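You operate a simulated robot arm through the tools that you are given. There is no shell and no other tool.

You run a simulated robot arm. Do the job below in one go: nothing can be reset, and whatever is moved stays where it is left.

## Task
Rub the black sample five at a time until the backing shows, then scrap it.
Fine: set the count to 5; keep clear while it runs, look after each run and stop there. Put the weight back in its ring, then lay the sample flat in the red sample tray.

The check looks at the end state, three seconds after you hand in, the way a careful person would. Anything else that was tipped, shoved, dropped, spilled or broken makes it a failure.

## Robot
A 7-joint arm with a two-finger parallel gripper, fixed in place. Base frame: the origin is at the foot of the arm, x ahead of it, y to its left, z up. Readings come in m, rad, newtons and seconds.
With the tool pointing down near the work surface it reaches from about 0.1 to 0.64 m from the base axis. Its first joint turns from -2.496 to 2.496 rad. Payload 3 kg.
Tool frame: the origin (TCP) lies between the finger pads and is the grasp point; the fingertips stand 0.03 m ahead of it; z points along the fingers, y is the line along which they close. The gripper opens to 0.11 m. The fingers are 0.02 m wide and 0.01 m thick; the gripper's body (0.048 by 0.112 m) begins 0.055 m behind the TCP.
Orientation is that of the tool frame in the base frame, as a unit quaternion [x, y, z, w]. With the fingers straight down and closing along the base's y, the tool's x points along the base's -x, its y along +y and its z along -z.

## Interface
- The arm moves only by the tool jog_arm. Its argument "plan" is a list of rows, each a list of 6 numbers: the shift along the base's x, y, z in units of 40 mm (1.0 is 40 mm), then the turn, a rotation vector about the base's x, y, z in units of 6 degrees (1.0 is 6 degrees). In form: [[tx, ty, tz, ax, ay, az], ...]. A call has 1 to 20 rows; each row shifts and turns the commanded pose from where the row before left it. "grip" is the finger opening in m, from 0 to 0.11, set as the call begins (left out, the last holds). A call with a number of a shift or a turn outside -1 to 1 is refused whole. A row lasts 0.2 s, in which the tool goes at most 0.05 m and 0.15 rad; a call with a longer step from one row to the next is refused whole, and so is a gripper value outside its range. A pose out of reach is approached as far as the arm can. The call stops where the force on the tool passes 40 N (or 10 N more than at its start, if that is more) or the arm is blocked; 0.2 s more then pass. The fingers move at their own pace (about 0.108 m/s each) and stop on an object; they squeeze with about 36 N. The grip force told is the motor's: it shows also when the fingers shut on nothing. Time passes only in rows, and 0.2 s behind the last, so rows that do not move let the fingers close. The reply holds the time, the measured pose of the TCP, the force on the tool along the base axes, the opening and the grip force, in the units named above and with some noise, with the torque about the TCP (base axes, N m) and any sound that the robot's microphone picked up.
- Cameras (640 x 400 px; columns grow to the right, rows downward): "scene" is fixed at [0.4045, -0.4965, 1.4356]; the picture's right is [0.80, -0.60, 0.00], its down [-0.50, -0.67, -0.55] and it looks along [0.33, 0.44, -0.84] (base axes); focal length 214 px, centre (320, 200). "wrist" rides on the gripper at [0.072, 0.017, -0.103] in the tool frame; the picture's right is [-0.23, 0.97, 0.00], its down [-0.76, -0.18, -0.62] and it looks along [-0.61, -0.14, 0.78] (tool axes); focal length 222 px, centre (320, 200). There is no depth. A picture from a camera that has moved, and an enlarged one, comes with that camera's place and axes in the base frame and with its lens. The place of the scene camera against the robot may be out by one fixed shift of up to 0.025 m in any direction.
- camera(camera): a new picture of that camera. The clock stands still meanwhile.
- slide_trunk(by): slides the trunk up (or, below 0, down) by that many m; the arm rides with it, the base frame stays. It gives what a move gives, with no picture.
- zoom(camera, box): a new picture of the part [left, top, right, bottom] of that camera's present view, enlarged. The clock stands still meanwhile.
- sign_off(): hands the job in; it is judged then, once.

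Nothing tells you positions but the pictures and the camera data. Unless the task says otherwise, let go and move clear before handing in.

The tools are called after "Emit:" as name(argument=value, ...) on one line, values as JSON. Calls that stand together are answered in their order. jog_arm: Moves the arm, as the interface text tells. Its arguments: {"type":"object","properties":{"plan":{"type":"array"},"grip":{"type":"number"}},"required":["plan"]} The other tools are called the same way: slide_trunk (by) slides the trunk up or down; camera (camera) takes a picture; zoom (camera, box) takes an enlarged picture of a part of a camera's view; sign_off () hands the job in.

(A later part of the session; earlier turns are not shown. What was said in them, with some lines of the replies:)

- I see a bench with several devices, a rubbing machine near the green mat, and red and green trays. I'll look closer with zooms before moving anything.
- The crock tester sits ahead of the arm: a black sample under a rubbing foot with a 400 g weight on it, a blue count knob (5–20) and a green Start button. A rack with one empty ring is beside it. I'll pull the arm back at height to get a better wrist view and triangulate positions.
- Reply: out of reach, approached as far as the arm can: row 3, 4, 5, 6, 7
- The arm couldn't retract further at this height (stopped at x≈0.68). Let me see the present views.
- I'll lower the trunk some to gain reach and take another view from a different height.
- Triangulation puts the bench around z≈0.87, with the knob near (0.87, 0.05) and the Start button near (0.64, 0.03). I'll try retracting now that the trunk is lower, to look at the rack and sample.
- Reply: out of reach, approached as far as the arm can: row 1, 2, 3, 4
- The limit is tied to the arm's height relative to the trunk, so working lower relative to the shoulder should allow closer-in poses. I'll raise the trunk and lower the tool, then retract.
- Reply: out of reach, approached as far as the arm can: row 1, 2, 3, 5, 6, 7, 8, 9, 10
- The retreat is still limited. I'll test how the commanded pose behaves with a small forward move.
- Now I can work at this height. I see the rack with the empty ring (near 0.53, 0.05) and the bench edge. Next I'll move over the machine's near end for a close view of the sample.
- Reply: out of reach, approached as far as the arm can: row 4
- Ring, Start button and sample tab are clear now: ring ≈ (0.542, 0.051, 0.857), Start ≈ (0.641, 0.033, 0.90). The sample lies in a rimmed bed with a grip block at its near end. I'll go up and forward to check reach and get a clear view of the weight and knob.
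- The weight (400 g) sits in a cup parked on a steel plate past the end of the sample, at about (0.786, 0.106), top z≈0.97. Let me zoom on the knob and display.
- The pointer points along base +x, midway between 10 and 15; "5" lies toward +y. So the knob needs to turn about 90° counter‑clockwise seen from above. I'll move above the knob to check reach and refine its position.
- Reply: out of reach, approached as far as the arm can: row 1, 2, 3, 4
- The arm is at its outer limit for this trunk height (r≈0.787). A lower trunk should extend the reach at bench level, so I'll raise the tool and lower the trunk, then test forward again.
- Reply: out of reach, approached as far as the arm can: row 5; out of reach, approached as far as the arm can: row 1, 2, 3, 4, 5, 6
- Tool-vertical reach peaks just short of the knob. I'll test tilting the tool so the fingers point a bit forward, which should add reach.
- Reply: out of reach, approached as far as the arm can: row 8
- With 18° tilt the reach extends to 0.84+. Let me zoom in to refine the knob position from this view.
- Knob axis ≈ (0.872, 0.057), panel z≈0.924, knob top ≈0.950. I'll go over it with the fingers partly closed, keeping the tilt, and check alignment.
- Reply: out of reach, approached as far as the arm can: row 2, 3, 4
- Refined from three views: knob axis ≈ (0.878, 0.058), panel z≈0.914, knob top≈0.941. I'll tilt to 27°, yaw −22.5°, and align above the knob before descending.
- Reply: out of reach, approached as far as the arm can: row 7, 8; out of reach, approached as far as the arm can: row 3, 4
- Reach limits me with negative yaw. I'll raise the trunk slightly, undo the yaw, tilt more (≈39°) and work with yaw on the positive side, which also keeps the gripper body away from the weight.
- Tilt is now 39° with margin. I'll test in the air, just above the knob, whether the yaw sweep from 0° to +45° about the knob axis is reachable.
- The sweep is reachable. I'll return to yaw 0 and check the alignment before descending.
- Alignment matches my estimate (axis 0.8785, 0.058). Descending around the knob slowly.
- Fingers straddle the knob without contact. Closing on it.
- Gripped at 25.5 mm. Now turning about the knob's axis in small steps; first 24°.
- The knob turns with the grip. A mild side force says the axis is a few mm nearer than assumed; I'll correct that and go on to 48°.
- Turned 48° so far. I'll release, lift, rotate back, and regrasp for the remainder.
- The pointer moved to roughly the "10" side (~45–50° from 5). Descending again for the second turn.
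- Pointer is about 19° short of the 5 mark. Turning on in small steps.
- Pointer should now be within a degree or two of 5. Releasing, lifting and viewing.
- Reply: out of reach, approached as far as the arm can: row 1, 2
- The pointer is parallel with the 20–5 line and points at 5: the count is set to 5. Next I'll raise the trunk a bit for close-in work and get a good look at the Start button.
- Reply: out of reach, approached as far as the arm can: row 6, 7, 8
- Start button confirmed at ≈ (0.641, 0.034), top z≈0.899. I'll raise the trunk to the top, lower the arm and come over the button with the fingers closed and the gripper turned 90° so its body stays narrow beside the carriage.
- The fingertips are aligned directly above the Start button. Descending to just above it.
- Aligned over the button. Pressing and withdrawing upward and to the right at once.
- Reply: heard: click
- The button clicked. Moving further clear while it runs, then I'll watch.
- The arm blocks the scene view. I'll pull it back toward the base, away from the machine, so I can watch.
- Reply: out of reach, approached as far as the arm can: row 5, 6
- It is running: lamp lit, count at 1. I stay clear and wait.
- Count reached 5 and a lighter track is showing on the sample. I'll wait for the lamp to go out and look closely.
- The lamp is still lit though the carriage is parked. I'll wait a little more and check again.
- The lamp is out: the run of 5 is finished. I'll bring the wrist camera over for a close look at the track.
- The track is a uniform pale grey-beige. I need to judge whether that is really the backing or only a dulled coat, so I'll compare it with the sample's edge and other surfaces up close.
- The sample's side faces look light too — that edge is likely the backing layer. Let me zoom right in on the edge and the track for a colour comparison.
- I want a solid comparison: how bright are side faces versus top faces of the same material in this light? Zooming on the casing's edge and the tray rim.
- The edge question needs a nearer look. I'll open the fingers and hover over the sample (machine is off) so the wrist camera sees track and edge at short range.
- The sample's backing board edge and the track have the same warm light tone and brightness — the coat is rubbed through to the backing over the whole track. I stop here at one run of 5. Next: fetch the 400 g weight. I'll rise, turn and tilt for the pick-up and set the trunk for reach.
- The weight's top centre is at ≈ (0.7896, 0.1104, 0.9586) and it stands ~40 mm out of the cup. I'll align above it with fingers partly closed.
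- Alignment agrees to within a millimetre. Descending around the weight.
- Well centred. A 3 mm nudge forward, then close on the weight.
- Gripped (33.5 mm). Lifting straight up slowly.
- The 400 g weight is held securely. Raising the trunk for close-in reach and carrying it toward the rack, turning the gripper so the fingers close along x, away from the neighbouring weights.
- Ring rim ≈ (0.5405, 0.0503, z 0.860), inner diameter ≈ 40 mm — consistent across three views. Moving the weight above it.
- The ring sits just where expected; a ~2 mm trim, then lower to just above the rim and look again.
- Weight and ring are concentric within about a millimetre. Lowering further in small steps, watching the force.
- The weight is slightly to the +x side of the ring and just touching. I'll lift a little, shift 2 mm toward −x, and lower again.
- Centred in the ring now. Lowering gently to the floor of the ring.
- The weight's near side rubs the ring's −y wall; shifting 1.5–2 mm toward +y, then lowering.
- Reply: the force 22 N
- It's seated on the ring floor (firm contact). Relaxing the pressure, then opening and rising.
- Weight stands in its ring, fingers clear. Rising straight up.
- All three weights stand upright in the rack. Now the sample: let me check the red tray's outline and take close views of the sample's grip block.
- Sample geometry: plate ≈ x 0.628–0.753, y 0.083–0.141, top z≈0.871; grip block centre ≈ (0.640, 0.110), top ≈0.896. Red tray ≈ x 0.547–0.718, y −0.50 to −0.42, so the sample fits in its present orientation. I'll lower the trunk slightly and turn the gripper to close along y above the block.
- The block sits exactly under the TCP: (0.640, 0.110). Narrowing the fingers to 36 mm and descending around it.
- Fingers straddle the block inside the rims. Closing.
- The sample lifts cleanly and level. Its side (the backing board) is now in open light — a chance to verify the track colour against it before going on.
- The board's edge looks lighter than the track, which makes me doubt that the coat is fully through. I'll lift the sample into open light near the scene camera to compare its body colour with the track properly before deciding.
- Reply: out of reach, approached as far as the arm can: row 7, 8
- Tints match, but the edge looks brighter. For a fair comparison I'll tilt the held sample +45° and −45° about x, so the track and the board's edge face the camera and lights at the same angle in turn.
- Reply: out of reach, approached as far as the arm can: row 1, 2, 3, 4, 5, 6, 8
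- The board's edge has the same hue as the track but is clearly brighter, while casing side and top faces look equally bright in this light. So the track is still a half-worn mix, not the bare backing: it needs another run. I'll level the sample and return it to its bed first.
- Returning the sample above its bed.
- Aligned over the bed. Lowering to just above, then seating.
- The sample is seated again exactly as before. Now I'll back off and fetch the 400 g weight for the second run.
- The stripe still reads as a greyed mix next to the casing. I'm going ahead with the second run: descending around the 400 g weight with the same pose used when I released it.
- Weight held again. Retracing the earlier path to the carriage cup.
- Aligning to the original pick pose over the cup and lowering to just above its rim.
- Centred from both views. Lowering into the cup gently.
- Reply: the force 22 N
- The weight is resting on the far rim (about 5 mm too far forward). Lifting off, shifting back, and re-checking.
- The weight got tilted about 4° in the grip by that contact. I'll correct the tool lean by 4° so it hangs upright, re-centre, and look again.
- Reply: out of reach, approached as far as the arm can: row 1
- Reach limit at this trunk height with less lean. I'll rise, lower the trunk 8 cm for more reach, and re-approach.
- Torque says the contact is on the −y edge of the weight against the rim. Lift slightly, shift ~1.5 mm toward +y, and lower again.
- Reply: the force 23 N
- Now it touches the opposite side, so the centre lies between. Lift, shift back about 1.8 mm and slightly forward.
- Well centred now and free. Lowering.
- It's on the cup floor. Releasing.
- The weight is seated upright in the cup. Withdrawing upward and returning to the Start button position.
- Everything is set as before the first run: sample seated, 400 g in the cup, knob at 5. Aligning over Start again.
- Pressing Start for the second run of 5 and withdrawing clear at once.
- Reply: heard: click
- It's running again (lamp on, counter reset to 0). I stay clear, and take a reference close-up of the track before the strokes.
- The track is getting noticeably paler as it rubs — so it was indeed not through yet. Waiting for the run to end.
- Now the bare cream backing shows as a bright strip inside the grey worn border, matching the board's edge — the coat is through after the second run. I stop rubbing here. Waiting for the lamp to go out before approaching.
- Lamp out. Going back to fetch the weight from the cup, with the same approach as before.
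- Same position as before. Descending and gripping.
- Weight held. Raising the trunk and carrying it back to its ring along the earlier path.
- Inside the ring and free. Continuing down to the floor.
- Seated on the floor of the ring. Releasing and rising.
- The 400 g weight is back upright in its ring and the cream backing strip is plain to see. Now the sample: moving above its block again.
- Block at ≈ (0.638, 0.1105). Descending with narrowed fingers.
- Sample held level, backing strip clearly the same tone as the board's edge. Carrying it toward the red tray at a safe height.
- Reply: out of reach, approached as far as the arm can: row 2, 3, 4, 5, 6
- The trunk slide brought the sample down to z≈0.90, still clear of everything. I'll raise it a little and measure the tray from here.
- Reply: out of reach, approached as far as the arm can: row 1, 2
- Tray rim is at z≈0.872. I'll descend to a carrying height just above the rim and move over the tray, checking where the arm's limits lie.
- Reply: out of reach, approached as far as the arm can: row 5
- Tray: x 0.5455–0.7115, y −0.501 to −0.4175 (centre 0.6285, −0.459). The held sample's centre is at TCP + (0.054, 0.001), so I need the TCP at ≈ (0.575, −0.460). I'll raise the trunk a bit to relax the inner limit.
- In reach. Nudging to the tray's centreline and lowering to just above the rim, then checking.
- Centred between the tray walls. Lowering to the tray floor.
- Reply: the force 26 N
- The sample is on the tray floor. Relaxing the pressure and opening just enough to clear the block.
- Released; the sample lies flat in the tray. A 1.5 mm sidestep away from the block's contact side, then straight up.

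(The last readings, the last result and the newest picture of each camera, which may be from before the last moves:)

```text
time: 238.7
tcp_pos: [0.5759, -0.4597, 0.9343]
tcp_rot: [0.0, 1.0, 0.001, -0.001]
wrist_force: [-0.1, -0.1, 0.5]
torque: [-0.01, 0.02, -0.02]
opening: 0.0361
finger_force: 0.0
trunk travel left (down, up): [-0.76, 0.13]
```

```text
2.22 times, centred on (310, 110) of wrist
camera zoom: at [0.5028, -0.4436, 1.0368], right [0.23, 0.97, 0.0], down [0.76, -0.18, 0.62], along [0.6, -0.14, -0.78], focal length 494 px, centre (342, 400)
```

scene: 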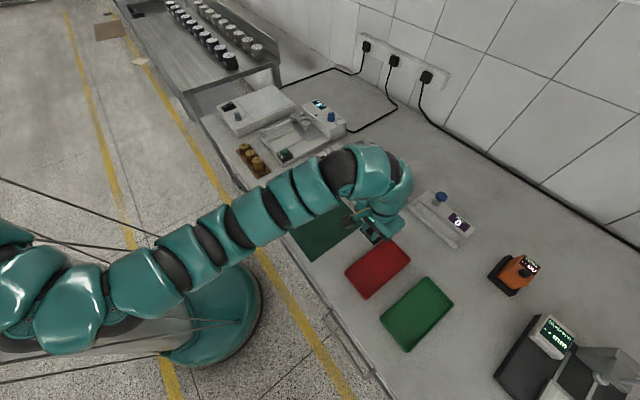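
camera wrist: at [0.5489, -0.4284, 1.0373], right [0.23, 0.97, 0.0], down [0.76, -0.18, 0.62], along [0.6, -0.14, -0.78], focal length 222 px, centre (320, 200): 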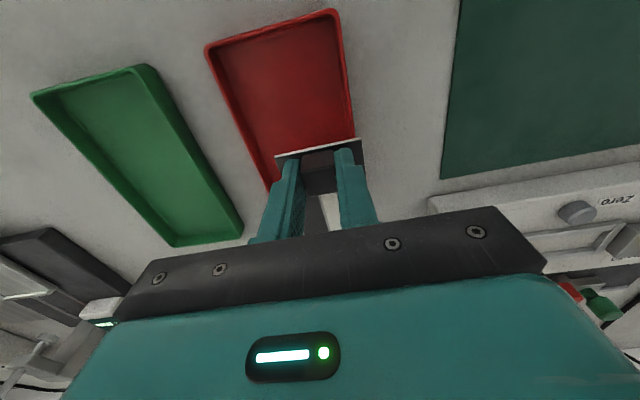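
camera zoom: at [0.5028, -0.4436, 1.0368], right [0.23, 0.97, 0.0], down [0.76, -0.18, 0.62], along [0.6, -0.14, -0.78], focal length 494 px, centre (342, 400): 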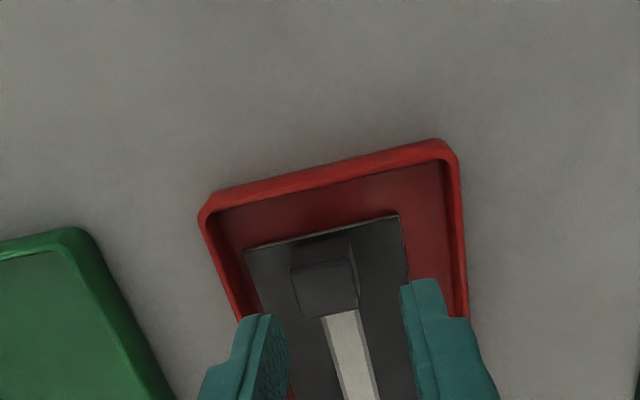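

The sample lies flat inside the red tray. Lifting away with the trunk and retracting to view the whole scene.

Emit:
slide_trunk(by=0.13)

Emit:
jog_arm(plan=[[-0.5, 0.6, 0, 0, 0, 0], [-0.8, 0.6, 0, 0, 0, 0], [-0.8, 0.6, 0, 0, 0, 0], [-0.8, 0.6, 0, 0, 0, 0], [-0.8, 0.6, 0, 0, 0, 0], [-0.5, 0.6, 0, 0, 0, 0], [0, 0.6, 0, 0, 0, 0], [0, 0, 0, 0, 0, 0]])

Emit:
camera(camera="scene")

Emit:
zoom(camera="scene", box=[320, 220, 440, 320])

Emit:
zoom(camera="scene", box=[220, 80, 360, 180])

```text
time: 240.3
tcp_pos: [0.5748, -0.46, 1.0641]
tcp_rot: [-0.001, 1.0, 0.001, -0.002]
wrist_force: [-0.9, -0.1, 0.8]
torque: [0.0, -0.01, -0.03]
opening: 0.0362
finger_force: 0.0
trunk travel left (down, up): [-0.89, 0.0]
```

```text
time: 242.1
tcp_pos: [0.4073, -0.3169, 1.0658]
tcp_rot: [0.0, 1.0, 0.002, -0.004]
wrist_force: [-0.2, 0.1, -0.2]
torque: [0.03, -0.01, 0.01]
opening: 0.0359
finger_force: 0.1
out of reach, approached as far as the arm can: row 7
trunk travel left (down, up): [-0.89, 0.0]
```

```text
taken
```

scene: 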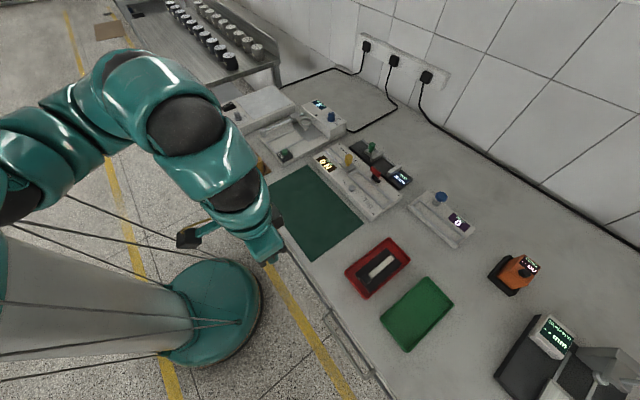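

```text
4.00 times, centred on (380, 270) of scene
camera zoom: at [0.4045, -0.4965, 1.4356], right [0.8, -0.6, 0.0], down [-0.5, -0.67, -0.55], along [0.33, 0.44, -0.84], focal length 858 px, centre (80, -80)
```

zoom: 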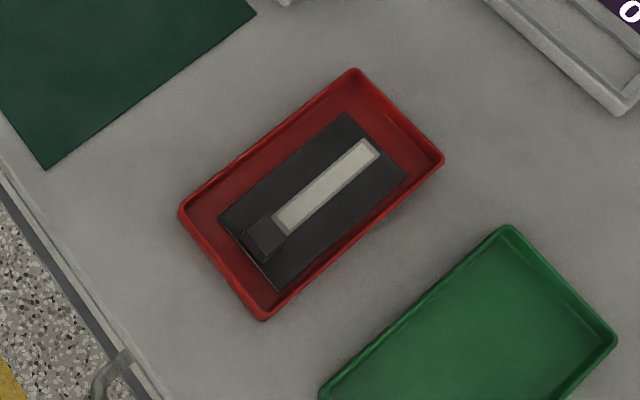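

```text
4.00 times, centred on (290, 130) of scene
camera zoom: at [0.4045, -0.4965, 1.4356], right [0.8, -0.6, 0.0], down [-0.5, -0.67, -0.55], along [0.33, 0.44, -0.84], focal length 858 px, centre (440, 480)
```

zoom: 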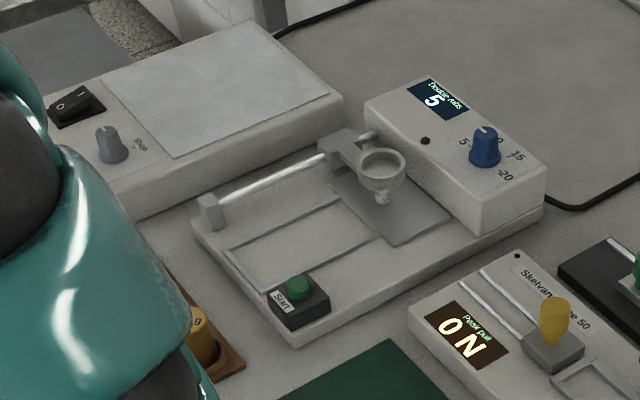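

The sample lies flat in the red tray with its backing strip visible. Let me move the arm a bit more to check the weight rack too.

Emit:
jog_arm(plan=[[-0.5, -0.8, 0, 0, 0, 0], [-0.5, -0.8, 0, 0, 0, 0], [-0.5, -0.8, 0, 0, 0, 0], [-0.3, -0.5, 0, 0, 0, 0], [0, 0, 0, 0, 0, 0]])

Emit:
camera(camera="scene")

Emit:
zoom(camera="scene", box=[220, 100, 340, 190])

```text
time: 243.3
tcp_pos: [0.3362, -0.4345, 1.0666]
tcp_rot: [0.0, 1.0, 0.001, -0.001]
wrist_force: [-0.3, -0.1, 0.0]
torque: [-0.01, 0.03, -0.03]
opening: 0.0358
finger_force: 0.1
trunk travel left (down, up): [-0.89, 0.0]
```

```text
taken
```

scene: 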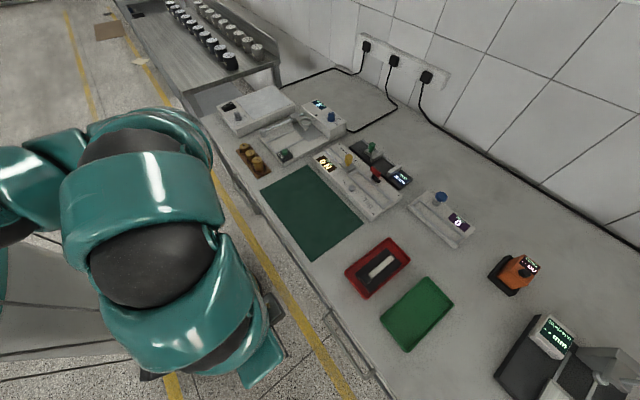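

```text
4.44 times, centred on (280, 145) of scene
camera zoom: at [0.4045, -0.4965, 1.4356], right [0.8, -0.6, 0.0], down [-0.5, -0.67, -0.55], along [0.33, 0.44, -0.84], focal length 953 px, centre (498, 444)
```

zoom: 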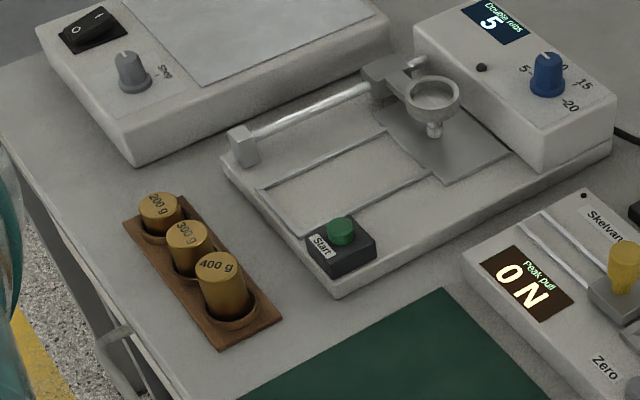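

Everything checks out. The 400 g weight stands in its ring with its neighbours untouched. The worn-through sample lies flat in the red tray, the count is at 5, the machine is idle and the gripper is clear. Handing in.

Emit:
sign_off()

```text
The job is handed in.
```

I've handed the job in. The black sample took two runs of five to rub through to the backing, and it now lies flat in the red sample tray.

- **Rubbing:** I set the count to 5 and kept the arm clear during both runs. After the first run the track was only a greyed, half-worn layer. After the second, the cream backing showed along the strip, so I stopped there at ten double rubs.
- **Extra handling between runs:** I misread the track after the first run, so I put the weight away and lifted the sample. Its edge was lighter than the track, so I put the sample and weight back and ran five more. Putting the weight back, it caught the edge of its holder on the machine a few times before it seated, and I saw no damage.
- **Weight:** The 400 g weight is upright in its ring, beside the 200 g and 300 g weights.
- **Machine and bench:** The machine is idle with its lamp out, and the count knob is still at 5. Nothing else on the bench looked moved in the last pictures, and the gripper is empty and clear of the bench.
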